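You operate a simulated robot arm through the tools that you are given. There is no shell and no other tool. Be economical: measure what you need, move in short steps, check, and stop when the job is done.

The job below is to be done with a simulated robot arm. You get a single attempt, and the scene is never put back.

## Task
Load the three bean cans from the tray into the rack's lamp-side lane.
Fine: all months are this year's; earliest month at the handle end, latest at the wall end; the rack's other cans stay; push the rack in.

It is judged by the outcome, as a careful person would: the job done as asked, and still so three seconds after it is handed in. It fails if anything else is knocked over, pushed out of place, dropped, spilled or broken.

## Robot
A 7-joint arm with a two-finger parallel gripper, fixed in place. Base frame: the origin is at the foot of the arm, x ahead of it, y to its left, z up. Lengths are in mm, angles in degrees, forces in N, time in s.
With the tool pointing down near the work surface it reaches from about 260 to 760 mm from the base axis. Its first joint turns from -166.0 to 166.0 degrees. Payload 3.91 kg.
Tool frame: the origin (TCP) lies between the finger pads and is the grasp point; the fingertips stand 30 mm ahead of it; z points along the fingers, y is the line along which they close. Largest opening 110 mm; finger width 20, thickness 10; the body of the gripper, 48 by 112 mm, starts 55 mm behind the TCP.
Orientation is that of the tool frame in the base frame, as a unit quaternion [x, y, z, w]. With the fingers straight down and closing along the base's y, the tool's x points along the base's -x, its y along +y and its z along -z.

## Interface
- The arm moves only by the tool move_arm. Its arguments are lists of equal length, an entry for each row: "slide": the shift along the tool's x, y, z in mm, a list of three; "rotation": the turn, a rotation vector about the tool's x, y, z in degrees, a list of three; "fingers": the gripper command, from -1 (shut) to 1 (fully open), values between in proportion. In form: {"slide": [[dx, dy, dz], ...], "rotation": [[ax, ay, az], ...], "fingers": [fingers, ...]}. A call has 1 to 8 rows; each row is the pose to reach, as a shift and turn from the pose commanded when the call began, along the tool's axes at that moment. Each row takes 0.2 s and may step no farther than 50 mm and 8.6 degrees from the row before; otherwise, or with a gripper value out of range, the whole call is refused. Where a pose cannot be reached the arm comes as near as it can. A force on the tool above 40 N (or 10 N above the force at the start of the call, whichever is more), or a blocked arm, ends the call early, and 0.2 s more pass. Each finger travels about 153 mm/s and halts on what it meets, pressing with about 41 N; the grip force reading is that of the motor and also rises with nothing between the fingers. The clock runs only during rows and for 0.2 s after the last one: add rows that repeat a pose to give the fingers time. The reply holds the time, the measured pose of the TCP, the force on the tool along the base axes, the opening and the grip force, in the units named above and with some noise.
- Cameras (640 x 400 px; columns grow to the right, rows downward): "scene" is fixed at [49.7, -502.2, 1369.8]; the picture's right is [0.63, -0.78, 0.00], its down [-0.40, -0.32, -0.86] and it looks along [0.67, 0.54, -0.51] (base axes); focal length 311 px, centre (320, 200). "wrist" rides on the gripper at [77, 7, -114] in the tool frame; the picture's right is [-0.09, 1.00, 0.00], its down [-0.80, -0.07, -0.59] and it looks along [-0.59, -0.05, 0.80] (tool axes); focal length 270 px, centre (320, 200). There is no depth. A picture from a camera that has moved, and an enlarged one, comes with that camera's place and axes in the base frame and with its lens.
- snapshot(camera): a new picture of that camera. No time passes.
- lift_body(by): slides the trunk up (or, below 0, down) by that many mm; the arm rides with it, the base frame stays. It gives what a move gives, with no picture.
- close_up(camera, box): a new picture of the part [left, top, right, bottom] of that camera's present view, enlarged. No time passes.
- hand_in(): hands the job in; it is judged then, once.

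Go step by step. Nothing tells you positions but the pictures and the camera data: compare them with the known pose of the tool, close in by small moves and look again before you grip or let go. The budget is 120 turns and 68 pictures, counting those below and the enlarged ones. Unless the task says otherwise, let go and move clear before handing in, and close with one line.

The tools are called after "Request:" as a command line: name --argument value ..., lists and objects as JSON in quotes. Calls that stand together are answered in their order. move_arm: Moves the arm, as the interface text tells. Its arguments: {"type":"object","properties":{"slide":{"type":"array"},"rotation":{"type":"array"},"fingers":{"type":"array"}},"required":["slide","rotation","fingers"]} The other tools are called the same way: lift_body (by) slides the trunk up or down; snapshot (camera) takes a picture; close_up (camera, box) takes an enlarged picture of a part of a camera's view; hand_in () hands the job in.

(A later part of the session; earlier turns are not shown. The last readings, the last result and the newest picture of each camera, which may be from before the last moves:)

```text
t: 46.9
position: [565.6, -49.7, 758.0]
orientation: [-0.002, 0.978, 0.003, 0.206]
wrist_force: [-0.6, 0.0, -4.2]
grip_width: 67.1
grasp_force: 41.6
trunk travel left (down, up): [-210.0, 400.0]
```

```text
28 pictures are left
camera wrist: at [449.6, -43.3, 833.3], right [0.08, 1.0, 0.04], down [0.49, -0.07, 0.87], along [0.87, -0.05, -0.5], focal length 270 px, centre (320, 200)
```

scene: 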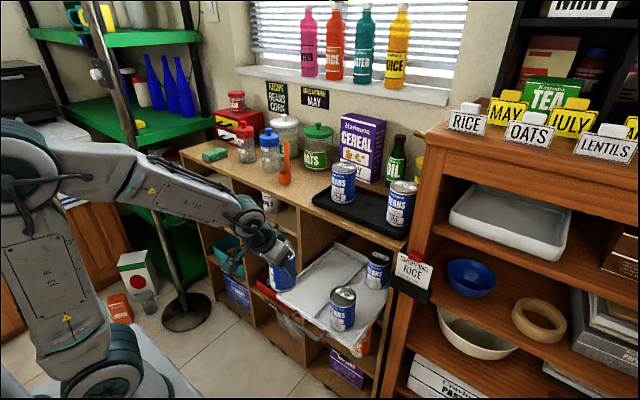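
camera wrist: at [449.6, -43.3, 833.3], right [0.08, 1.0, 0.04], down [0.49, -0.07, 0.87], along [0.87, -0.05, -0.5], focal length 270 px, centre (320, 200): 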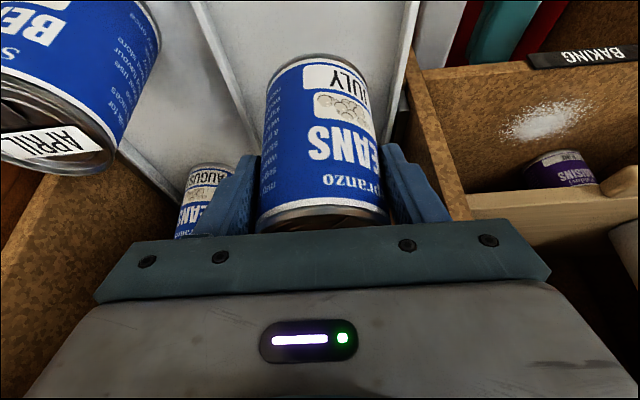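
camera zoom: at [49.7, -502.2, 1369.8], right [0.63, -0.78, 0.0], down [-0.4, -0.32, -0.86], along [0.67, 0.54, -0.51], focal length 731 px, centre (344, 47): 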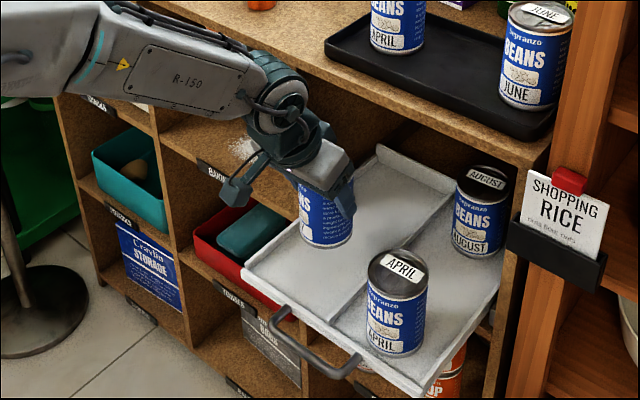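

July is over the lane with clearance. I go a little further in and lower it.

Request:
move_arm --slide '[[-3, -2, 15], [-5, -4, 30], [-5, -4, 42], [-5, -4, 42]]' --rotation '[[0, 0, 0], [0, 0, 0], [0, 0, 0], [0, 0, 0]]' --fingers '[-0.1, -0.1, -0.1, -0.1]'

Request:
move_arm --slide '[[0.8, 0, 1.8], [1.6, 0, 3.6], [2.4, 0, 5.5], [3.2, 0, 7.3], [4, 0, 9.1], [4.8, 0, 11], [5.7, 0, 12.8], [6.5, 0, 14.6]]' --rotation '[[0, 0, 0], [0, 0, 0], [0, 0, 0], [0, 0, 0], [0, 0, 0], [0, 0, 0], [0, 0, 0], [0, 0, 0]]' --fingers '[-0.1, -0.1, -0.1, -0.1, -0.1, -0.1, -0.1, -0.1]'

Request:
close_up --camera "scene" --box '[240, 200, 400, 325]'

```text
t: 47.9
position: [584.0, -54.8, 722.9]
orientation: [-0.001, 0.978, 0.002, 0.206]
wrist_force: [-0.1, 0.1, -3.7]
grip_width: 67.1
grasp_force: 40.7
trunk travel left (down, up): [-210.0, 400.0]
```

```text
t: 49.7
position: [583.8, -55.4, 708.2]
orientation: [0.0, 0.978, 0.001, 0.209]
wrist_force: [0.2, -2.6, 12.3]
grip_width: 67.2
grasp_force: 41.2
trunk travel left (down, up): [-210.0, 400.0]
```

```text
3.20 times, centred on (320, 262) of scene
camera zoom: at [49.7, -502.2, 1369.8], right [0.63, -0.78, 0.0], down [-0.4, -0.32, -0.86], along [0.67, 0.54, -0.51], focal length 994 px, centre (320, 0)
```

zoom: 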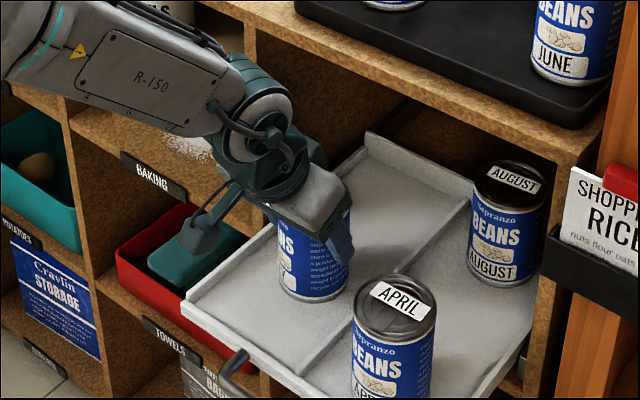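

July stands on the rack floor. I open slightly and withdraw along the fingers.

Request:
move_arm --slide '[[-0.6, 0, -1.5], [-0.6, 0, -1.5], [-0.6, 0, -1.5], [0, 0, -25], [0, 0, -55], [0, 0, -90], [30, 0, -120], [65, 0, -150]]' --rotation '[[0, 0, 0], [0, 0, 0], [0, 0, 0], [0, 0, 0], [0, 0, 0], [0, 0, 0], [0, 0, 0], [0, 0, 0]]' --fingers '[0.3, 0.45, 0.45, 0.45, 0.45, 0.45, 0.45, 0.45]'

Request:
snapshot --camera "wrist"

```text
t: 51.5
position: [462.8, -53.8, 818.7]
orientation: [-0.002, 0.979, 0.002, 0.205]
wrist_force: [-0.1, 0.8, -0.8]
grip_width: 79.6
grasp_force: 0.0
trunk travel left (down, up): [-210.0, 400.0]
```

```text
26 pictures are left
camera wrist: at [347.6, -47.3, 891.8], right [0.08, 1.0, 0.04], down [0.49, -0.07, 0.87], along [0.87, -0.05, -0.5], focal length 270 px, centre (320, 200)
```

wrist: 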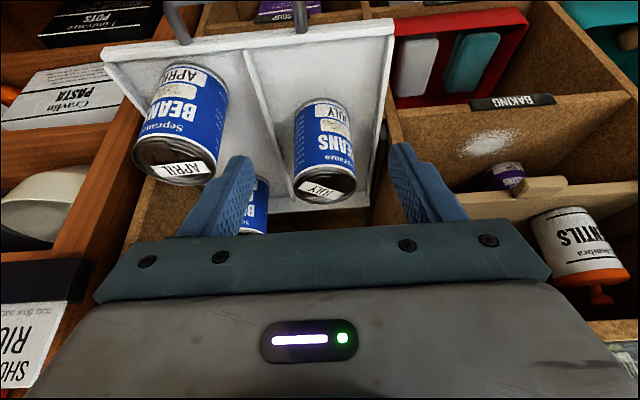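

July stands upright in the lane at about (596, -52). Now I raise the trunk and approach June, yawed the other way to keep clear of the cabinet.

Request:
lift_body --by 340

Request:
move_arm --slide '[[-20, -21, 18], [-39, -42, 36], [-59, -63, 54], [-79, -83, 72], [-98, -104, 90], [-118, -125, 108], [-138, -146, 126], [-138, -146, 126]]' --rotation '[[2.61, 0, 5.87], [5.23, 0, 11.74], [7.84, 0, 17.6], [10.46, 0, 23.5], [13.07, 0, 29.4], [15.7, 0, 35.2], [18.3, 0, 41.1], [18.3, 0, 41.1]]' --fingers '[0.5, 0.5, 0.5, 0.5, 0.5, 0.5, 0.5, 0.5]'

Request:
snapshot --camera "wrist"

```text
t: 54.9
position: [462.4, -54.0, 1157.5]
orientation: [-0.001, 0.978, 0.002, 0.206]
wrist_force: [1.2, -0.6, 0.0]
grip_width: 79.5
grasp_force: 0.1
trunk travel left (down, up): [-550.0, 60.0]
```

```text
t: 56.7
position: [640.5, -198.1, 1099.8]
orientation: [0.373, 0.905, -0.078, 0.19]
wrist_force: [-0.5, 0.3, -0.4]
grip_width: 82.5
grasp_force: 0.0
trunk travel left (down, up): [-550.0, 60.0]
```

```text
25 pictures are left
camera wrist: at [563.8, -111.0, 1175.0], right [0.76, 0.65, 0.04], down [0.3, -0.4, 0.87], along [0.58, -0.65, -0.5], focal length 270 px, centre (320, 200)
```

wrist: 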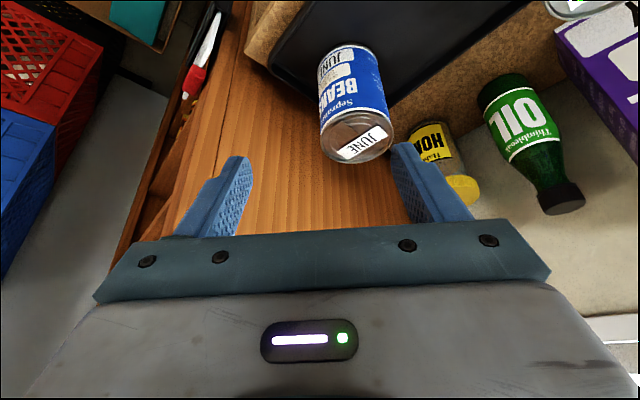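

June measures about (722, -231) and the cabinet side is at y ≈ -304. I move over it.

Request:
move_arm --slide '[[-17, 11, 21], [-34, 23, 43], [-51, 34, 64], [-51, 34, 64]]' --rotation '[[0, 0, 0], [0, 0, 0], [0, 0, 0], [0, 0, 0]]' --fingers '[0.5, 0.5, 0.5, 0.5]'

Request:
snapshot --camera "wrist"

Request:
close_up --camera "scene" --box '[320, 100, 460, 230]'

```text
t: 57.7
position: [715.7, -228.3, 1058.9]
orientation: [0.373, 0.905, -0.078, 0.191]
wrist_force: [0.0, 0.3, 0.2]
grip_width: 82.7
grasp_force: 0.0
trunk travel left (down, up): [-550.0, 60.0]
```

```text
24 pictures are left
camera wrist: at [639.0, -140.3, 1134.3], right [0.76, 0.65, 0.04], down [0.3, -0.4, 0.87], along [0.58, -0.65, -0.5], focal length 270 px, centre (320, 200)
```

wrist: 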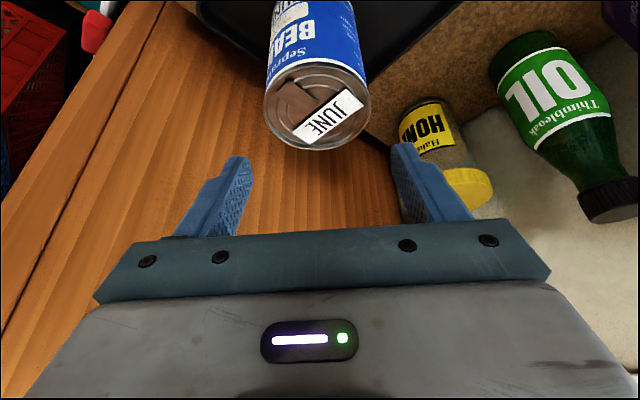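

```text
3.08 times, centred on (390, 165) of scene
camera zoom: at [49.7, -502.2, 1369.8], right [0.63, -0.78, 0.0], down [-0.4, -0.32, -0.86], along [0.67, 0.54, -0.51], focal length 956 px, centre (105, 308)
```

zoom: 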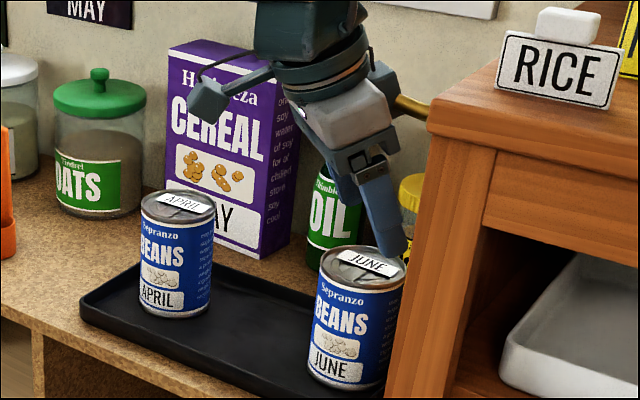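

I correct by a few millimetres, descend over June and grip it.

Request:
move_arm --slide '[[4, 2, -2], [14, 2, 20], [23, 2, 40], [32, 2, 60], [40, 2, 79], [40, 2, 79]]' --rotation '[[0, 0, 0], [0, 0, 0], [0, 0, 0], [0, 0, 0], [0, 0, 0], [0, 0, 0]]' --fingers '[0.5, 0.5, 0.5, 0.5, 0.5, 0.5]'

Request:
close_up --camera "scene" --box '[320, 100, 460, 230]'

```text
t: 59.1
position: [714.8, -222.2, 970.0]
orientation: [0.373, 0.905, -0.078, 0.189]
wrist_force: [-0.7, -0.2, -0.3]
grip_width: 82.4
grasp_force: 0.1
trunk travel left (down, up): [-550.0, 60.0]
```

```text
3.08 times, centred on (390, 165) of scene
camera zoom: at [49.7, -502.2, 1369.8], right [0.63, -0.78, 0.0], down [-0.4, -0.32, -0.86], along [0.67, 0.54, -0.51], focal length 956 px, centre (105, 308)
```

zoom: 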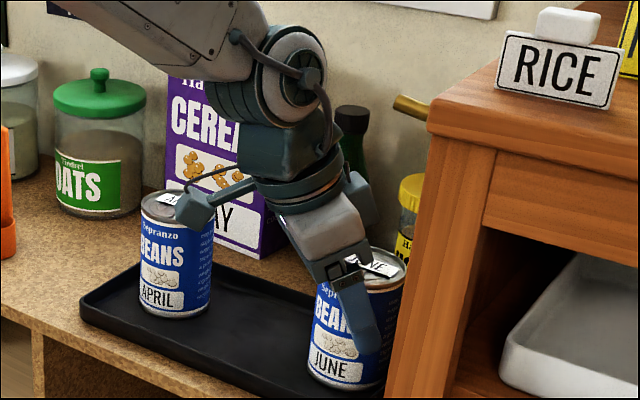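

Request:
move_arm --slide '[[0, 0, 0], [0, 0, 0], [0, 0, 0], [0, 0, 0], [-8, 0, -18], [-20, 0, -46], [-33, 0, -75], [-47, 0, -105]]' --rotation '[[0, 0, 0], [0, 0, 0], [0, 0, 0], [0, 0, 0], [0, 0, 0], [0, 0, 0], [0, 0, 0], [0, 0, 0]]' --fingers '[0.35, 0.2, 0.1, -0.1, -0.1, -0.1, -0.1, -0.1]'

Request:
close_up --camera "scene" --box '[300, 80, 460, 230]'

```text
t: 60.9
position: [717.6, -221.8, 1086.0]
orientation: [0.373, 0.905, -0.079, 0.19]
wrist_force: [0.7, -0.8, -4.5]
grip_width: 67.3
grasp_force: 41.3
trunk travel left (down, up): [-550.0, 60.0]
```

```text
2.67 times, centred on (380, 155) of scene
camera zoom: at [49.7, -502.2, 1369.8], right [0.63, -0.78, 0.0], down [-0.4, -0.32, -0.86], along [0.67, 0.54, -0.51], focal length 829 px, centre (160, 320)
```

zoom: 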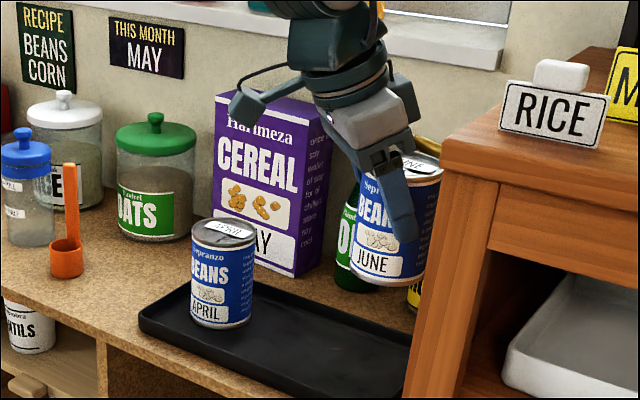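

June is up. I carry it back and unyaw, then lower the trunk.

Request:
move_arm --slide '[[35, -9, -17], [70, -18, -35], [104, -27, -52], [139, -36, -69], [174, -45, -86], [209, -55, -104], [243, -64, -121], [278, -73, -138]]' --rotation '[[-2.29, 0, -5.14], [-4.57, 0, -10.3], [-6.86, 0, -15.4], [-9.15, 0, -20.5], [-11.4, 0, -25.7], [-13.7, 0, -30.8], [-16, 0, -36], [-18.3, 0, -41.1]]' --fingers '[-0.1, -0.1, -0.1, -0.1, -0.1, -0.1, -0.1, -0.1]'

Request:
lift_body --by -340

Request:
snapshot --camera "wrist"

Request:
snapshot --camera "scene"

```text
t: 62.7
position: [442.2, -56.1, 1100.1]
orientation: [-0.002, 0.979, 0.002, 0.206]
wrist_force: [-0.1, 0.3, -3.4]
grip_width: 67.1
grasp_force: 40.8
trunk travel left (down, up): [-550.0, 60.0]
```

```text
t: 66.0
position: [442.3, -56.2, 760.2]
orientation: [-0.001, 0.978, 0.002, 0.207]
wrist_force: [0.5, -0.2, -4.6]
grip_width: 67.1
grasp_force: 40.9
trunk travel left (down, up): [-210.0, 400.0]
```

```text
20 pictures are left
camera wrist: at [327.1, -50.1, 835.1], right [0.08, 1.0, 0.04], down [0.49, -0.07, 0.87], along [0.87, -0.05, -0.5], focal length 270 px, centre (320, 200)
```

wrist: 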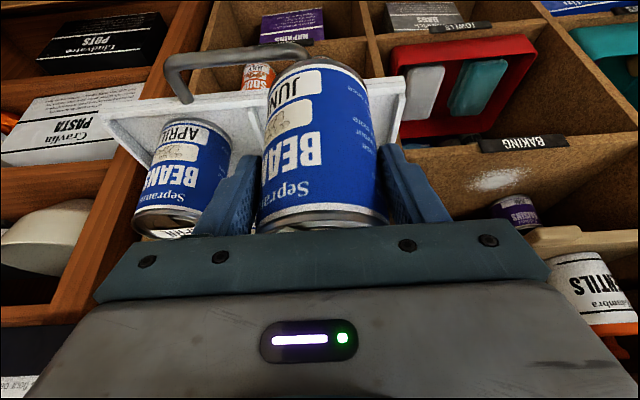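

```text
19 pictures are left
```

scene: 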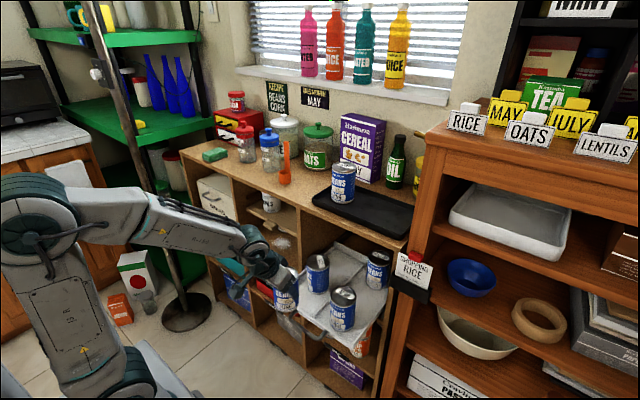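

July and June look good. I lower to just above the front lip and move June in, gently pushing July toward the wall end.

Request:
lift_body --by -33

Request:
move_arm --slide '[[-18, 0, 8], [-36, 1, 16], [-54, 1, 24], [-72, 1, 32], [-84, 1, 38], [-94, 1, 42], [-104, 1, 46], [-104, 1, 46]]' --rotation '[[0, 0, 0], [0, 0, 0], [0, 0, 0], [0, 0, 0], [0, 0, 0], [0, 0, 0], [0, 0, 0], [0, 0, 0]]' --fingers '[-0.1, -0.1, -0.1, -0.1, -0.1, -0.1, -0.1, -0.1]'

Request:
close_up --camera "scene" --box '[240, 200, 400, 325]'

```text
t: 66.8
position: [443.3, -55.9, 729.4]
orientation: [-0.001, 0.978, 0.002, 0.207]
wrist_force: [-0.8, -0.3, -3.9]
grip_width: 67.2
grasp_force: 40.5
trunk travel left (down, up): [-177.0, 433.0]
```

```text
t: 68.6
position: [556.9, -53.8, 727.7]
orientation: [-0.002, 0.979, 0.003, 0.206]
wrist_force: [0.2, -0.5, -3.4]
grip_width: 67.1
grasp_force: 41.2
trunk travel left (down, up): [-177.0, 433.0]
```

```text
3.20 times, centred on (320, 262) of scene
camera zoom: at [49.7, -502.2, 1369.8], right [0.63, -0.78, 0.0], down [-0.4, -0.32, -0.86], along [0.67, 0.54, -0.51], focal length 994 px, centre (320, 0)
```

zoom: 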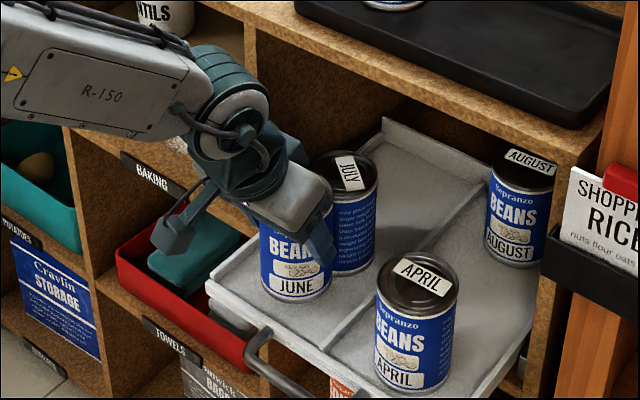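

Pushing July moved the rack inward about 30 mm instead of sliding the can. So I set June down here, then draw the rack out again and shift the cans deeper by lifting them.

Request:
move_arm --slide '[[3, 0, -1], [6, 0, 7], [8, 0, 12], [9.3, 0, 14.5], [10.1, 0, 16.5], [10.9, 0, 18.4], [11.5, 0, 19.7]]' --rotation '[[0, 0, 0], [0, 0, 0], [0, 0, 0], [0, 0, 0], [0, 0, 0], [0, 0, 0], [0, 0, 0]]' --fingers '[-0.1, -0.1, -0.1, -0.1, -0.1, -0.1, -0.1]'

```text
t: 70.2
position: [553.4, -54.1, 706.7]
orientation: [-0.001, 0.978, 0.001, 0.209]
wrist_force: [1.0, -1.0, 9.8]
grip_width: 67.2
grasp_force: 40.6
trunk travel left (down, up): [-177.0, 433.0]
```

June rests on the floor near the front lip. While still holding it, I use it against the lip to draw the rack gently back out.

Request:
move_arm --slide '[[4.2, 0, -3.5], [9, 0, -5], [14, 0, -7], [19, 0, -9.5], [24, 0, -11.5], [29, 0, -13.5], [34, 0, -16], [38, 0, -18]]' --rotation '[[0, 0, 0], [0, 0, 0], [0, 0, 0], [0, 0, 0], [0, 0, 0], [0, 0, 0], [0, 0, 0], [0, 0, 0]]' --fingers '[-0.1, -0.1, -0.1, -0.1, -0.1, -0.1, -0.1, -0.1]'

Request:
close_up --camera "scene" --box '[240, 200, 400, 325]'

```text
t: 72.0
position: [511.1, -55.8, 706.6]
orientation: [-0.002, 0.978, 0.003, 0.207]
wrist_force: [-1.1, -0.8, 20.1]
grip_width: 67.2
grasp_force: 41.2
trunk travel left (down, up): [-177.0, 433.0]
```

```text
3.20 times, centred on (320, 262) of scene
camera zoom: at [49.7, -502.2, 1369.8], right [0.63, -0.78, 0.0], down [-0.4, -0.32, -0.86], along [0.67, 0.54, -0.51], focal length 994 px, centre (320, 0)
```

zoom: 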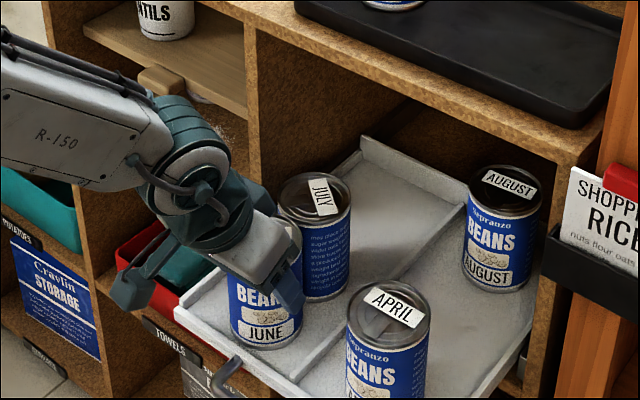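

The rack is back out to its stop with June near the lip and July just behind it. I release June, pitch the hand to 40° and go above July to move it deeper.

Request:
move_arm --slide '[[0, 0, -1], [0, 0, -1], [0, 0, -1], [0, 0, -30], [0, 0, -62], [-40, 0, -62], [-79, 1, -60], [-79, 1, -60]]' --rotation '[[0, 0, 0], [0, 0, 0], [0, 0, 0], [0, 0, 0], [0, 0, 0], [0, -8, 0], [0, -16, 0], [0, -16, 0]]' --fingers '[0.3, 0.45, 0.45, 0.45, 0.45, 0.45, 0.45, 0.45]'

Request:
snapshot --camera "wrist"

Request:
close_up --camera "scene" --box '[220, 160, 420, 325]'

```text
t: 73.8
position: [555.9, -51.9, 790.3]
orientation: [-0.001, 0.94, 0.003, 0.341]
wrist_force: [-0.5, 0.2, 1.0]
grip_width: 79.7
grasp_force: 0.1
trunk travel left (down, up): [-177.0, 433.0]
```

```text
16 pictures are left
camera wrist: at [424.7, -45.7, 830.4], right [0.06, 1.0, 0.06], down [0.23, -0.07, 0.97], along [0.97, -0.05, -0.24], focal length 270 px, centre (320, 200)
```

wrist: 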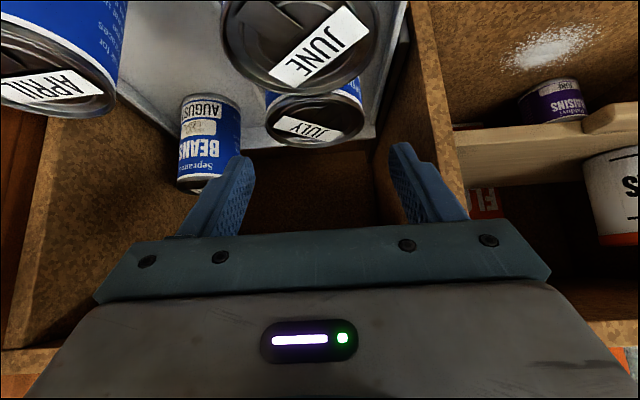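

```text
2.42 times, centred on (320, 242) of scene
camera zoom: at [49.7, -502.2, 1369.8], right [0.63, -0.78, 0.0], down [-0.4, -0.32, -0.86], along [0.67, 0.54, -0.51], focal length 753 px, centre (320, 97)
```

zoom: 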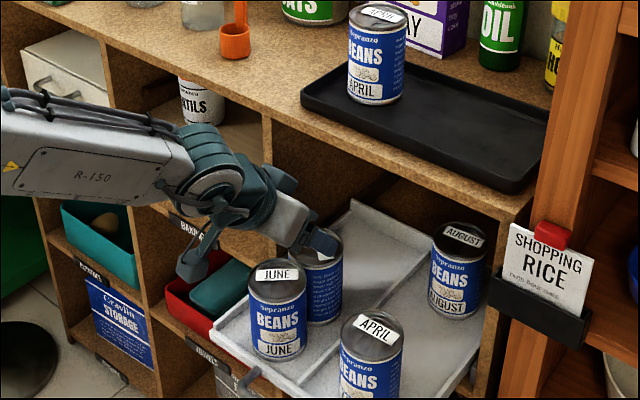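

June is at x ≈ 520 and July at x ≈ 589, y ≈ -54. I go down on July with the pitched hand and grip it.

Request:
move_arm --slide '[[9, -2, 23], [19, -2, 47], [28, -2, 70], [28, -2, 70], [28, -2, 70], [28, -2, 70], [28, -2, 70], [28, -2, 70]]' --rotation '[[0, 0, 0], [0, 0, 0], [0, 0, 0], [0, 0, 0], [0, 0, 0], [0, 0, 0], [0, 0, 0], [0, 0, 0]]' --fingers '[0.45, 0.45, 0.45, 0.45, 0.3, 0.1, 0, -0.1]'

Request:
close_up --camera "scene" --box '[220, 160, 420, 325]'

```text
t: 75.6
position: [580.9, -54.8, 722.0]
orientation: [-0.001, 0.94, 0.002, 0.341]
wrist_force: [0.5, -1.3, 0.9]
grip_width: 67.2
grasp_force: 41.3
trunk travel left (down, up): [-177.0, 433.0]
```

```text
2.42 times, centred on (320, 242) of scene
camera zoom: at [49.7, -502.2, 1369.8], right [0.63, -0.78, 0.0], down [-0.4, -0.32, -0.86], along [0.67, 0.54, -0.51], focal length 753 px, centre (320, 97)
```

zoom: 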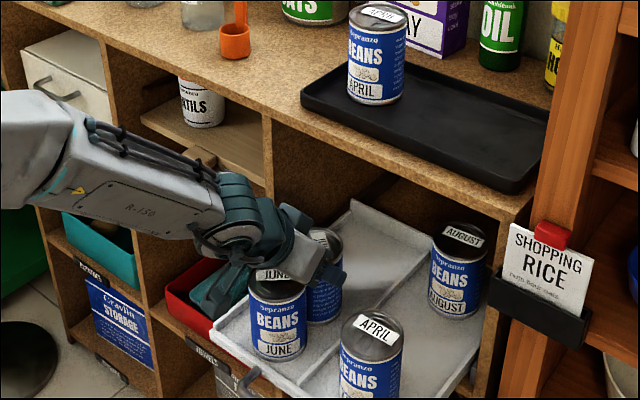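

July is gripped. I lift it a few millimetres and carry it deeper, past the counter edge line.

Request:
move_arm --slide '[[-3.2, 0, -3.8], [-13, 0, 4], [-23.6, 0, 13.2], [-34, 0, 22], [-45, 0, 31], [-56, 0, 40], [-67, 0, 49.5], [-67, 0, 49.5]]' --rotation '[[0, 0, 0], [0, 0, 0], [0, 0, 0], [0, 0, 0], [0, 0, 0], [0, 0, 0], [0, 0, 0], [0, 0, 0]]' --fingers '[-0.1, -0.1, -0.1, -0.1, -0.1, -0.1, -0.1, -0.1]'

Request:
close_up --camera "scene" --box '[220, 160, 420, 325]'

```text
t: 77.4
position: [666.3, -52.9, 724.7]
orientation: [0.0, 0.941, 0.002, 0.34]
wrist_force: [-0.3, 0.4, -3.7]
grip_width: 67.1
grasp_force: 41.4
trunk travel left (down, up): [-177.0, 433.0]
```

```text
2.42 times, centred on (320, 242) of scene
camera zoom: at [49.7, -502.2, 1369.8], right [0.63, -0.78, 0.0], down [-0.4, -0.32, -0.86], along [0.67, 0.54, -0.51], focal length 753 px, centre (320, 97)
```

zoom: 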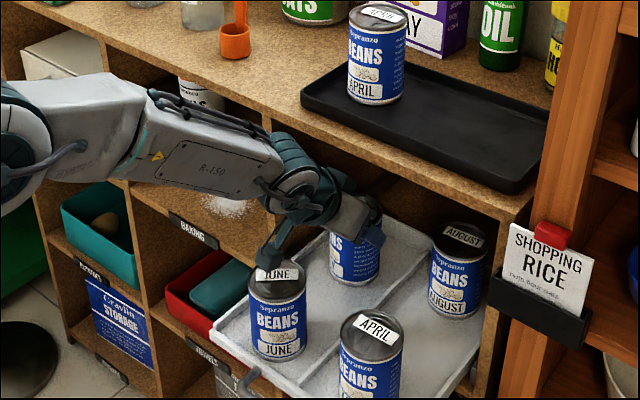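

July is deep in the lane. I lower it, release and back out along the fingers.

Request:
move_arm --slide '[[1.3, 0, 1.5], [2.3, 0, 2.7], [2.3, 0, 2.7], [2.3, 0, 2.7], [2.3, 0, 2.7], [2, 0, -30], [2, 0, -70], [2, 0, -85]]' --rotation '[[0, 0, 0], [0, 0, 0], [0, 0, 0], [0, 0, 0], [0, 0, 0], [0, 0, 0], [0, 0, 0], [0, 0, 0]]' --fingers '[-0.1, -0.1, 0.3, 0.45, 0.45, 0.45, 0.45, 0.45]'

Request:
move_arm --slide '[[35, 0, -15], [70, 0, -40], [105, 0, -70], [105, 0, -70]]' --rotation '[[0, 0, 0], [0, 0, 0], [0, 0, 0], [0, 0, 0]]' --fingers '[0.45, 0.45, 0.45, 0.45]'

Request:
snapshot --camera "wrist"

```text
t: 79.2
position: [609.5, -55.0, 789.5]
orientation: [-0.001, 0.94, 0.002, 0.34]
wrist_force: [-0.1, 0.4, 0.2]
grip_width: 79.7
grasp_force: 0.1
trunk travel left (down, up): [-177.0, 433.0]
```

```text
t: 80.2
position: [482.5, -57.5, 777.6]
orientation: [-0.001, 0.941, 0.003, 0.34]
wrist_force: [0.1, -0.5, 0.9]
grip_width: 79.7
grasp_force: 0.2
trunk travel left (down, up): [-177.0, 433.0]
```

```text
12 pictures are left
camera wrist: at [351.4, -50.8, 818.1], right [0.06, 1.0, 0.06], down [0.23, -0.07, 0.97], along [0.97, -0.05, -0.24], focal length 270 px, centre (320, 200)
```

wrist: 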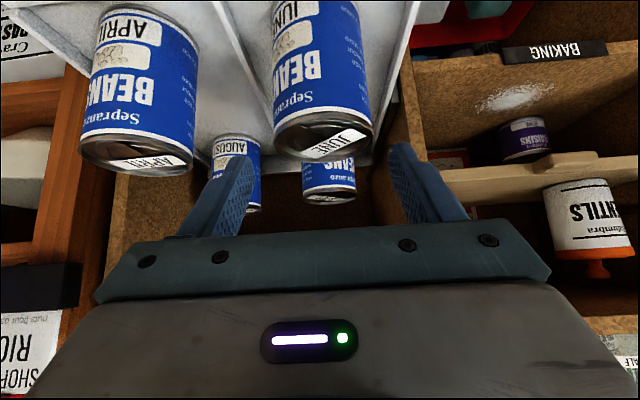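

July stands at x ≈ 671 and June at x ≈ 517. I grip June the same way.

Request:
move_arm --slide '[[5, 2, 20], [11, 2, 40], [16, 2, 59], [16, 2, 59], [16, 2, 59], [16, 2, 59], [16, 2, 59], [16, 2, 59]]' --rotation '[[0, 0, 0], [0, 0, 0], [0, 0, 0], [0, 0, 0], [0, 0, 0], [0, 0, 0], [0, 0, 0], [0, 0, 0]]' --fingers '[0.45, 0.45, 0.45, 0.45, 0.3, 0.1, 0, -0.1]'

Request:
move_arm --slide '[[-3.2, 0, -3.8], [-13, 0, 4], [-23.6, 0, 13.2], [-34, 0, 22], [-45, 0, 31], [-56, 0, 40], [-66.5, 0, 49], [-66.5, 0, 49]]' --rotation '[[0, 0, 0], [0, 0, 0], [0, 0, 0], [0, 0, 0], [0, 0, 0], [0, 0, 0], [0, 0, 0], [0, 0, 0]]' --fingers '[-0.1, -0.1, -0.1, -0.1, -0.1, -0.1, -0.1, -0.1]'

Request:
close_up --camera "scene" --box '[220, 160, 420, 325]'

```text
t: 82.0
position: [511.5, -54.1, 721.6]
orientation: [-0.001, 0.94, 0.002, 0.34]
wrist_force: [-0.6, -0.5, 0.1]
grip_width: 67.1
grasp_force: 41.5
trunk travel left (down, up): [-177.0, 433.0]
```

```text
t: 83.8
position: [594.1, -51.5, 724.9]
orientation: [-0.001, 0.94, 0.003, 0.34]
wrist_force: [0.0, -0.8, -4.4]
grip_width: 67.5
grasp_force: 40.7
trunk travel left (down, up): [-177.0, 433.0]
```

```text
2.42 times, centred on (320, 242) of scene
camera zoom: at [49.7, -502.2, 1369.8], right [0.63, -0.78, 0.0], down [-0.4, -0.32, -0.86], along [0.67, 0.54, -0.51], focal length 753 px, centre (320, 97)
```

zoom: 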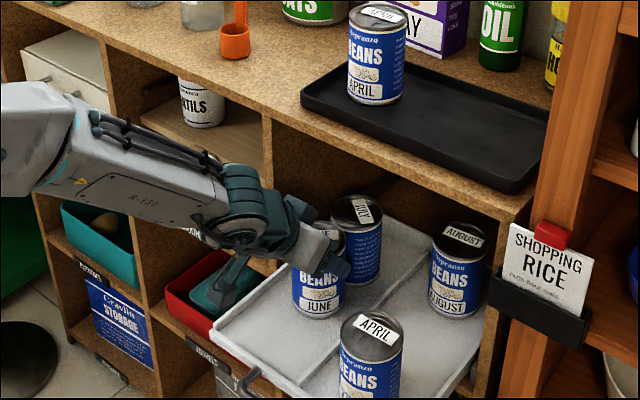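

June is behind the front slot with July beyond it. I lower June, release, back out and raise the trunk for April.

Request:
move_arm --slide '[[1.3, 0, 1.5], [2.4, 0, 2.8], [2.4, 0, 2.8], [2.4, 0, 2.8], [2.4, 0, 2.8], [2, 0, -30], [2, 0, -70], [30, 0, -100]]' --rotation '[[0, 0, 0], [0, 0, 0], [0, 0, 0], [0, 0, 0], [0, 0, 0], [0, 0, 0], [0, 0, 0], [0, 0, 0]]' --fingers '[-0.1, -0.1, 0.3, 0.45, 0.45, 0.45, 0.45, 0.45]'

Request:
move_arm --slide '[[30, 0, -20], [55, 0, -50], [55, 0, -50]]' --rotation '[[0, 0, 0], [0, 0, 0], [0, 0, 0]]' --fingers '[0.5, 0.5, 0.5]'

Request:
lift_body --by 270

Request:
snapshot --camera "wrist"

```text
t: 85.6
position: [507.2, -54.8, 782.0]
orientation: [-0.001, 0.941, 0.002, 0.339]
wrist_force: [0.6, 0.0, -0.6]
grip_width: 79.6
grasp_force: 0.1
trunk travel left (down, up): [-177.0, 433.0]
```

```text
t: 86.4
position: [432.4, -53.5, 784.7]
orientation: [-0.001, 0.94, 0.002, 0.34]
wrist_force: [-0.1, -0.1, 0.2]
grip_width: 82.5
grasp_force: 0.1
trunk travel left (down, up): [-177.0, 433.0]
```

```text
t: 89.1
position: [431.8, -55.0, 1055.7]
orientation: [-0.001, 0.94, 0.002, 0.34]
wrist_force: [0.4, -0.4, 0.1]
grip_width: 82.5
grasp_force: 0.0
trunk travel left (down, up): [-447.0, 163.0]
```

```text
10 pictures are left
camera wrist: at [301.0, -47.2, 1095.2], right [0.06, 1.0, 0.06], down [0.23, -0.07, 0.97], along [0.97, -0.05, -0.24], focal length 270 px, centre (320, 200)
```

wrist: 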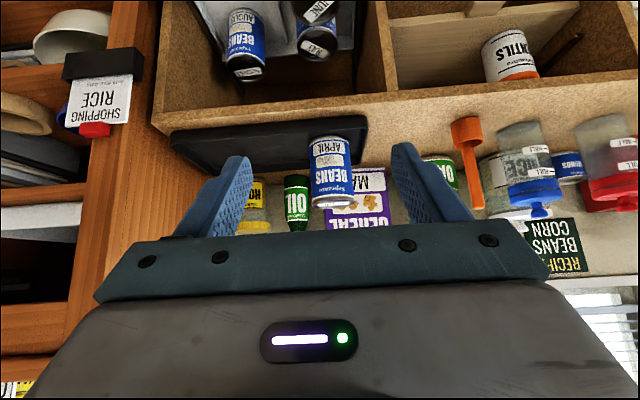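

April is at about (724, -48). I move above it with yaw 0.

Request:
move_arm --slide '[[-31, 1, 26], [-62, 2, 52], [-93, 3, 78], [-124, 4, 104], [-155, 5, 130], [-186, 6, 156], [-208, 6.5, 175], [-208, 6.5, 175]]' --rotation '[[0, 0, 0], [0, 0, 0], [0, 0, 0], [0, 0, 0], [0, 0, 0], [0, 0, 0], [0, 0, 0], [0, 0, 0]]' --fingers '[0.5, 0.5, 0.5, 0.5, 0.5, 0.5, 0.5, 0.5]'

Request:
snapshot --camera "wrist"

```text
t: 90.9
position: [704.3, -45.5, 1051.6]
orientation: [-0.001, 0.94, 0.002, 0.34]
wrist_force: [-0.8, -0.4, -1.5]
grip_width: 82.4
grasp_force: 0.0
trunk travel left (down, up): [-447.0, 163.0]
```

```text
9 pictures are left
camera wrist: at [573.2, -38.9, 1091.4], right [0.06, 1.0, 0.06], down [0.24, -0.07, 0.97], along [0.97, -0.05, -0.24], focal length 270 px, centre (320, 200)
```

wrist: 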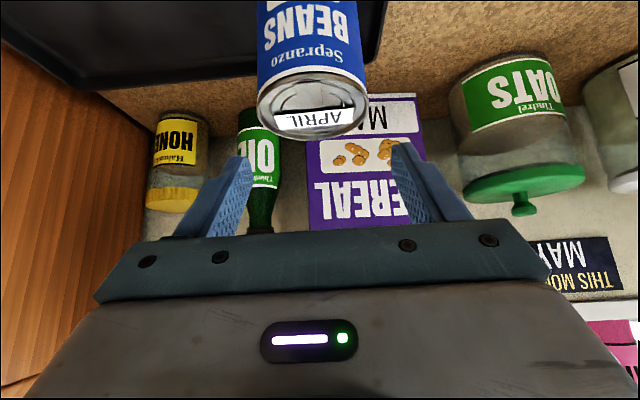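

I descend on April, grip it and lift.

Request:
move_arm --slide '[[10, -2, 22], [23, -2, 38], [35, -2, 53], [46.6, -2, 67.5], [46.6, -2, 67.5], [46.6, -2, 67.5], [46.6, -2, 67.5], [46.6, -2, 67.5]]' --rotation '[[0, 0, 0], [0, 0, 0], [0, 0, 0], [0, 0, 0], [0, 0, 0], [0, 0, 0], [0, 0, 0], [0, 0, 0]]' --fingers '[0.5, 0.5, 0.5, 0.5, 0.5, 0.3, 0.1, -0.1]'

Request:
move_arm --slide '[[0, 0, 0], [-6, 0, -8], [-16, 0, -19], [-29, 0, -34], [-39, 0, -46], [-39, 0, -46]]' --rotation '[[0, 0, 0], [0, 0, 0], [0, 0, 0], [0, 0, 0], [0, 0, 0], [0, 0, 0]]' --fingers '[-0.1, -0.1, -0.1, -0.1, -0.1, -0.1]'

Request:
snapshot --camera "scene"

```text
t: 92.7
position: [712.3, -46.9, 970.9]
orientation: [-0.001, 0.94, 0.002, 0.341]
wrist_force: [0.6, -0.7, 0.0]
grip_width: 67.3
grasp_force: 40.8
trunk travel left (down, up): [-447.0, 163.0]
```

```text
t: 94.1
position: [711.8, -48.3, 1032.0]
orientation: [-0.001, 0.94, 0.002, 0.341]
wrist_force: [0.2, 0.7, -4.1]
grip_width: 67.4
grasp_force: 41.4
trunk travel left (down, up): [-447.0, 163.0]
```

```text
8 pictures are left
```

scene: 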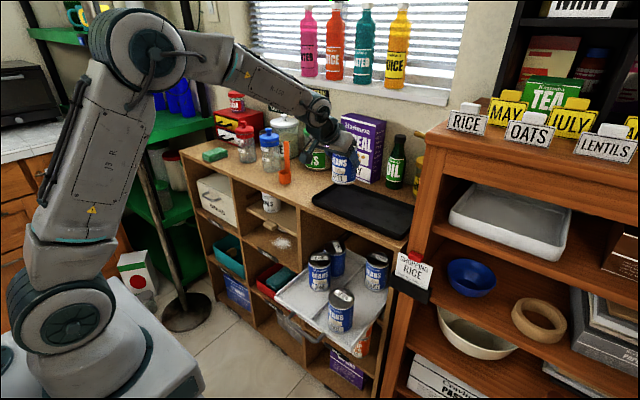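

April is in hand. I bring it back clear and lower in front of the rack.

Request:
move_arm --slide '[[27, -1, -23], [55, -2, -46], [82, -3, -69], [110, -4, -92], [137, -5, -115], [164, -6, -138], [192, -7, -161], [215, -7, -180]]' --rotation '[[0, 0, 0], [0, 0, 0], [0, 0, 0], [0, 0, 0], [0, 0, 0], [0, 0, 0], [0, 0, 0], [0, 0, 0]]' --fingers '[-0.1, -0.1, -0.1, -0.1, -0.1, -0.1, -0.1, -0.1]'

Request:
lift_body --by -260

Request:
move_arm --slide '[[-23, 0, 19], [-46, 0, 38], [-65, 0, 54], [-65, 0, 54]]' --rotation '[[0, 0, 0], [0, 0, 0], [0, 0, 0], [0, 0, 0]]' --fingers '[-0.1, -0.1, -0.1, -0.1]'

Request:
close_up --camera "scene" --box '[240, 200, 400, 325]'

```text
t: 95.9
position: [430.4, -54.6, 1031.8]
orientation: [-0.002, 0.94, 0.003, 0.34]
wrist_force: [-0.6, -1.4, -3.3]
grip_width: 67.2
grasp_force: 41.6
trunk travel left (down, up): [-447.0, 163.0]
```

```text
t: 98.6
position: [432.3, -55.9, 770.0]
orientation: [0.0, 0.94, 0.002, 0.34]
wrist_force: [-0.6, 0.0, -3.5]
grip_width: 67.1
grasp_force: 41.8
trunk travel left (down, up): [-187.0, 423.0]
```

```text
t: 99.6
position: [516.2, -55.3, 771.4]
orientation: [-0.001, 0.94, 0.002, 0.341]
wrist_force: [-0.2, -0.8, -4.4]
grip_width: 67.4
grasp_force: 40.9
trunk travel left (down, up): [-187.0, 423.0]
```

```text
3.20 times, centred on (320, 262) of scene
camera zoom: at [49.7, -502.2, 1369.8], right [0.63, -0.78, 0.0], down [-0.4, -0.32, -0.86], along [0.67, 0.54, -0.51], focal length 994 px, centre (320, 0)
```

zoom: 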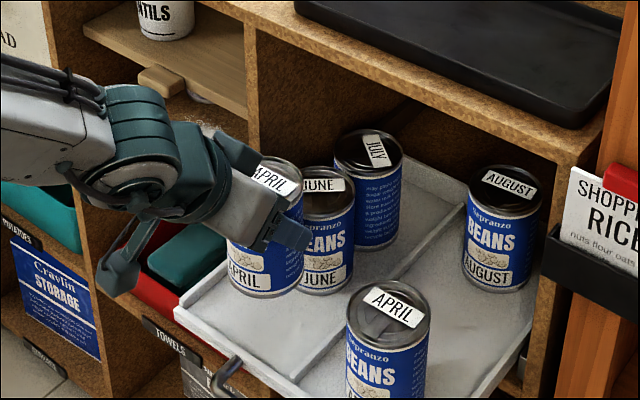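

April sits above the free front slot with June just behind it. I lower it straight down.

Request:
move_arm --slide '[[8, 0, 14], [18, 0, 25], [27, 0, 36], [34, 0, 44], [37, 0, 47.5], [38.3, 0, 49], [39.5, 0, 50.5]]' --rotation '[[0, 0, 0], [0, 0, 0], [0, 0, 0], [0, 0, 0], [0, 0, 0], [0, 0, 0], [0, 0, 0]]' --fingers '[-0.1, -0.1, -0.1, -0.1, -0.1, -0.1, -0.1]'

Request:
close_up --camera "scene" --box '[240, 200, 400, 325]'

```text
t: 101.2
position: [516.9, -54.2, 707.3]
orientation: [-0.001, 0.941, 0.003, 0.34]
wrist_force: [-0.9, -0.4, -4.1]
grip_width: 67.5
grasp_force: 40.4
trunk travel left (down, up): [-187.0, 423.0]
```

```text
3.20 times, centred on (320, 262) of scene
camera zoom: at [49.7, -502.2, 1369.8], right [0.63, -0.78, 0.0], down [-0.4, -0.32, -0.86], along [0.67, 0.54, -0.51], focal length 994 px, centre (320, 0)
```

zoom: 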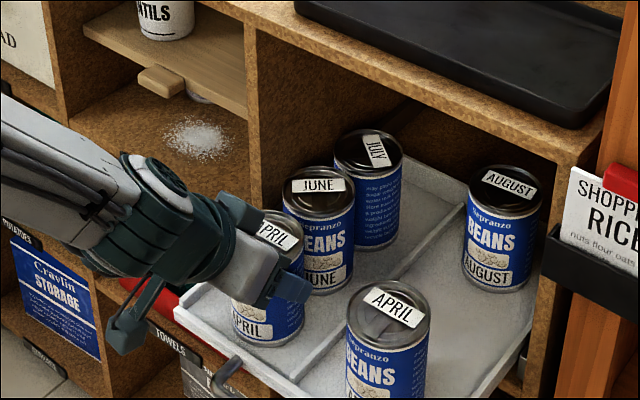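

Clear of the lip and not yet on the floor; I lower by millimetres until it bears.

Request:
move_arm --slide '[[0.6, 0, 0.8], [1.3, 0, 1.5], [1.9, 0, 2.3], [1.9, 0, 2.3]]' --rotation '[[0, 0, 0], [0, 0, 0], [0, 0, 0], [0, 0, 0]]' --fingers '[-0.1, -0.1, -0.1, -0.1]'

```text
t: 102.2
position: [518.1, -54.1, 705.8]
orientation: [-0.002, 0.94, 0.002, 0.342]
wrist_force: [0.6, -2.5, 17.6]
grip_width: 67.2
grasp_force: 41.4
trunk travel left (down, up): [-187.0, 423.0]
```

April is on the floor. I release it, back out, and bring the hand in front of the handle, starting the roll.

Request:
move_arm --slide '[[0, 0, -1], [0, 0, -1], [0, 0, -1], [0, 0, -30], [0, 0, -70], [0, 0, -100], [15, 0, -120], [15, 0, -120]]' --rotation '[[0, 0, 0], [0, 0, 0], [0, 0, 0], [0, 0, 0], [0, 0, 0], [0, 0, 0], [0, 0, 0], [0, 0, 0]]' --fingers '[0.3, 0.45, 0.45, 0.45, 0.45, 0.45, 0.45, 0.45]'

Request:
snapshot --camera "wrist"

```text
t: 104.0
position: [428.2, -53.4, 790.0]
orientation: [0.0, 0.94, 0.002, 0.341]
wrist_force: [0.0, 1.1, -0.3]
grip_width: 79.9
grasp_force: 0.2
trunk travel left (down, up): [-187.0, 423.0]
```

```text
5 pictures are left
camera wrist: at [297.3, -47.0, 829.5], right [0.06, 1.0, 0.06], down [0.23, -0.07, 0.97], along [0.97, -0.05, -0.24], focal length 270 px, centre (320, 200)
```

wrist: 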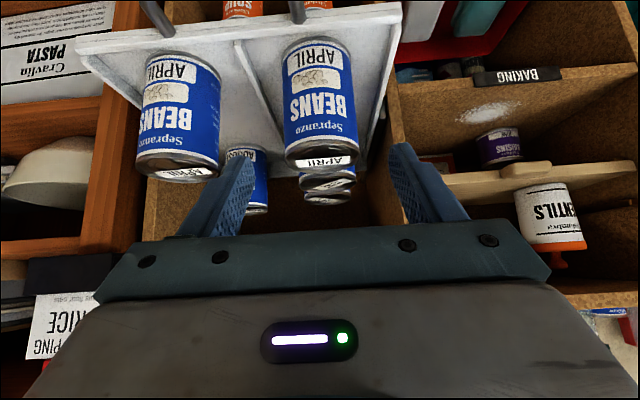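

All three cans stand in the lane (April, June, July from handle to wall). Now I position in front of the handle and roll the hand to grip the bar.

Request:
move_arm --slide '[[4, -9, -3], [8, -19, -7], [12, -28, -10], [17, -37, -14], [21, -46, -17], [25, -56, -21], [29, -65, -24], [29, -65, -24]]' --rotation '[[0, 0, 8], [0, 0, 16], [0, 0, 24], [0, 0, 32], [0, 0, 40], [0, 0, 48], [0, 0, 56], [0, 0, 56]]' --fingers '[0.3, 0, -0.3, -0.4, -0.4, -0.4, -0.4, -0.4]'

Request:
move_arm --slide '[[0, 0, 0], [0, 0, 0], [0, 0, 0], [0, 0, 0], [0, 0, 0], [0, 0, 0]]' --rotation '[[0, 0, 8], [0, 0, 16], [0, 0, 24], [0, 0, 32], [0, 0, 34], [0, 0, 34]]' --fingers '[-0.4, -0.4, -0.4, -0.4, -0.4, -0.4]'

Request:
lift_body --by -100

Request:
snapshot --camera "wrist"

```text
t: 105.8
position: [392.3, -118.9, 787.2]
orientation: [0.44, 0.831, 0.163, 0.299]
wrist_force: [-0.9, 0.4, -0.2]
grip_width: 32.9
grasp_force: 0.1
trunk travel left (down, up): [-187.0, 423.0]
```

```text
t: 107.2
position: [392.0, -121.6, 785.9]
orientation: [0.664, 0.666, 0.243, 0.238]
wrist_force: [-0.8, -0.8, -0.4]
grip_width: 33.0
grasp_force: 0.0
trunk travel left (down, up): [-187.0, 423.0]
```

```text
t: 108.5
position: [392.4, -122.5, 686.4]
orientation: [0.665, 0.665, 0.242, 0.239]
wrist_force: [0.9, -0.4, -0.1]
grip_width: 33.1
grasp_force: 0.1
trunk travel left (down, up): [-87.0, 523.0]
```

```text
4 pictures are left
camera wrist: at [325.0, -44.4, 780.4], right [0.77, -0.09, 0.64], down [-0.43, -0.8, 0.41], along [0.48, -0.59, -0.65], focal length 270 px, centre (320, 200)
```

wrist: 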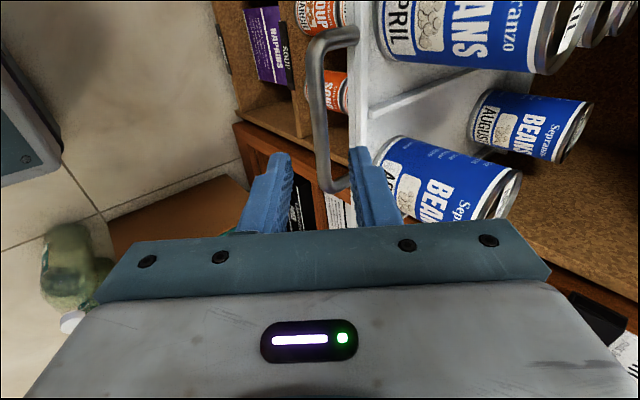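

The bar lines up between the fingers at about (443, -115, 629). I narrow the opening and advance onto it, then close.

Request:
move_arm --slide '[[2, 1, 20], [4, 2, 38], [5, 3, 50], [5, 3, 57], [5, 3, 57]]' --rotation '[[0, 0, 0], [0, 0, 0], [0, 0, 0], [0, 0, 0], [0, 0, 0]]' --fingers '[-0.56, -0.56, -0.56, -0.56, -0.56]'

Request:
move_arm --slide '[[0, 0, 0], [0, 0, 0], [0, 0, 0]]' --rotation '[[0, 0, 0], [0, 0, 0], [0, 0, 0]]' --fingers '[-0.7, -0.8, -0.8]'

```text
t: 109.7
position: [431.3, -116.8, 645.6]
orientation: [0.664, 0.666, 0.242, 0.239]
wrist_force: [1.3, 0.1, 0.0]
grip_width: 24.3
grasp_force: 0.0
trunk travel left (down, up): [-87.0, 523.0]
```

```text
t: 110.5
position: [430.9, -116.5, 644.7]
orientation: [0.664, 0.666, 0.243, 0.239]
wrist_force: [-0.6, -0.3, -3.0]
grip_width: 11.9
grasp_force: 28.5
trunk travel left (down, up): [-87.0, 523.0]
```

The bar is gripped (11.9 mm). I push the rack in smoothly.

Request:
move_arm --slide '[[0, 2, 1.7], [0, 6, 5], [0, 11, 9.2], [0, 16.5, 13.8], [0, 22, 18.5], [0, 27.5, 23], [0, 33, 27.7], [0, 37, 31]]' --rotation '[[0, 0, 0], [0, 0, 0], [0, 0, 0], [0, 0, 0], [0, 0, 0], [0, 0, 0], [0, 0, 0], [0, 0, 0]]' --fingers '[-1, -1, -1, -1, -1, -1, -1, -1]'

Request:
move_arm --slide '[[0, 3, 2.5], [0, 8, 6.7], [0, 14, 11.8], [0, 20, 16.8], [0, 26, 21.8], [0, 32, 26.8], [0, 37, 31], [0, 40, 33.5]]' --rotation '[[0, 0, 0], [0, 0, 0], [0, 0, 0], [0, 0, 0], [0, 0, 0], [0, 0, 0], [0, 0, 0], [0, 0, 0]]' --fingers '[-1, -1, -1, -1, -1, -1, -1, -1]'

Request:
close_up --camera "scene" --box '[240, 190, 400, 315]'

```text
t: 112.3
position: [479.4, -116.9, 645.6]
orientation: [0.665, 0.665, 0.242, 0.239]
wrist_force: [0.1, -3.0, -1.8]
grip_width: 11.5
grasp_force: 44.8
trunk travel left (down, up): [-87.0, 523.0]
```

```text
t: 114.1
position: [532.4, -117.4, 643.9]
orientation: [0.664, 0.665, 0.243, 0.239]
wrist_force: [0.7, -5.6, 1.8]
grip_width: 11.8
grasp_force: 44.9
trunk travel left (down, up): [-87.0, 523.0]
```

```text
3.20 times, centred on (320, 252) of scene
camera zoom: at [49.7, -502.2, 1369.8], right [0.63, -0.78, 0.0], down [-0.4, -0.32, -0.86], along [0.67, 0.54, -0.51], focal length 994 px, centre (320, 32)
```

zoom: 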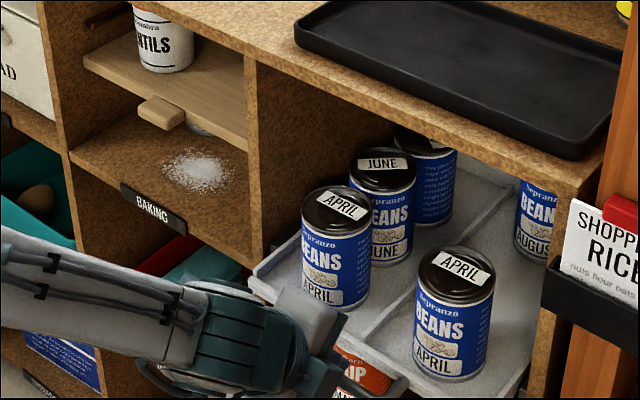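

Everything moves together, upright. I push the remaining distance slowly until the rack meets its stop.

Request:
move_arm --slide '[[0, 3, 2.5], [0, 8, 6.7], [0, 13, 10.9], [0, 18, 15.1], [0, 23, 19.3], [0, 28, 23.5], [0, 32, 26.8], [0, 35, 29.4]]' --rotation '[[0, 0, 0], [0, 0, 0], [0, 0, 0], [0, 0, 0], [0, 0, 0], [0, 0, 0], [0, 0, 0], [0, 0, 0]]' --fingers '[-1, -1, -1, -1, -1, -1, -1, -1]'

Request:
move_arm --slide '[[0, 1.5, 1.3], [0, 3, 2.5], [0, 4.6, 3.9], [0, 6.2, 5.2], [0, 7.7, 6.4], [0, 9.2, 7.7], [0, 10.7, 9], [0, 12.3, 10.3]]' --rotation '[[0, 0, 0], [0, 0, 0], [0, 0, 0], [0, 0, 0], [0, 0, 0], [0, 0, 0], [0, 0, 0], [0, 0, 0]]' --fingers '[-1, -1, -1, -1, -1, -1, -1, -1]'

```text
t: 115.9
position: [575.9, -116.8, 645.0]
orientation: [0.665, 0.665, 0.242, 0.24]
wrist_force: [-1.8, -11.9, 9.5]
grip_width: 11.5
grasp_force: 44.9
trunk travel left (down, up): [-87.0, 523.0]
```

```text
t: 116.6
position: [577.6, -117.8, 644.9]
orientation: [0.666, 0.665, 0.243, 0.237]
wrist_force: [-31.0, -3.4, 15.9]
grip_width: 11.3
grasp_force: 44.2
trunk travel left (down, up): [-87.0, 523.0]
stopped in row 3: the force on the tool passed its limit (the readings are from after the stop); the commanded pose is now the measured one
```

The rack hit its end stop, about 147 mm in, where it began. I release the bar and back away.

Request:
move_arm --slide '[[0, 0, 0], [0, 0, 0], [0, 0, 0], [0, 0, -15], [0, 0, -40], [0, 0, -80], [0, 0, -120]]' --rotation '[[0, 0, 0], [0, 0, 0], [0, 0, 0], [0, 0, 0], [0, 0, 0], [0, 0, 0], [0, 0, 0]]' --fingers '[-0.7, -0.65, -0.65, -0.65, -0.65, -0.65, -0.65]'

Request:
snapshot --camera "wrist"

Request:
snapshot --camera "scene"

```text
t: 118.2
position: [504.1, -116.6, 735.1]
orientation: [0.665, 0.666, 0.241, 0.236]
wrist_force: [0.1, 0.7, -0.5]
grip_width: 19.4
grasp_force: 0.0
trunk travel left (down, up): [-87.0, 523.0]
```

```text
2 pictures are left
camera wrist: at [437.3, -39.0, 829.0], right [0.77, -0.09, 0.63], down [-0.43, -0.8, 0.41], along [0.47, -0.59, -0.66], focal length 270 px, centre (320, 200)
```

wrist: 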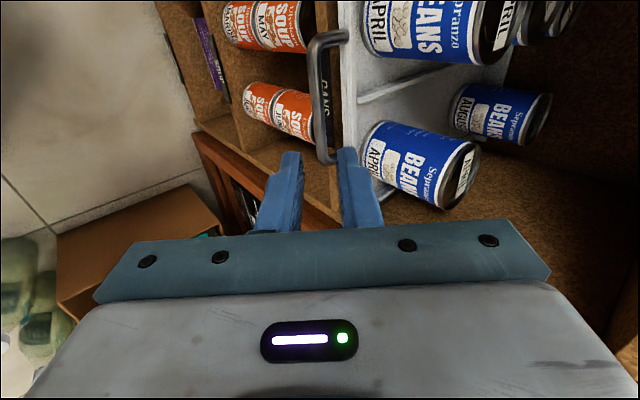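

```text
1 pictures are left
```

scene: 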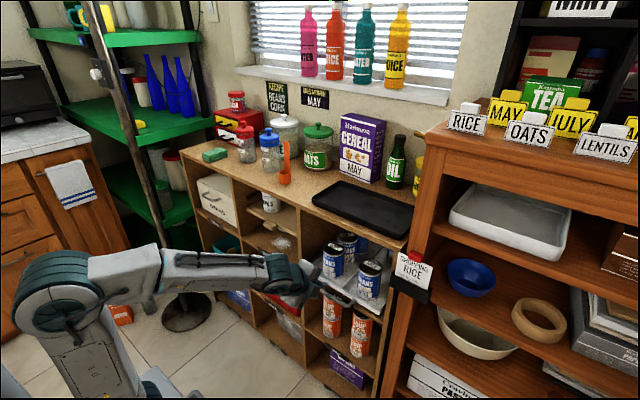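

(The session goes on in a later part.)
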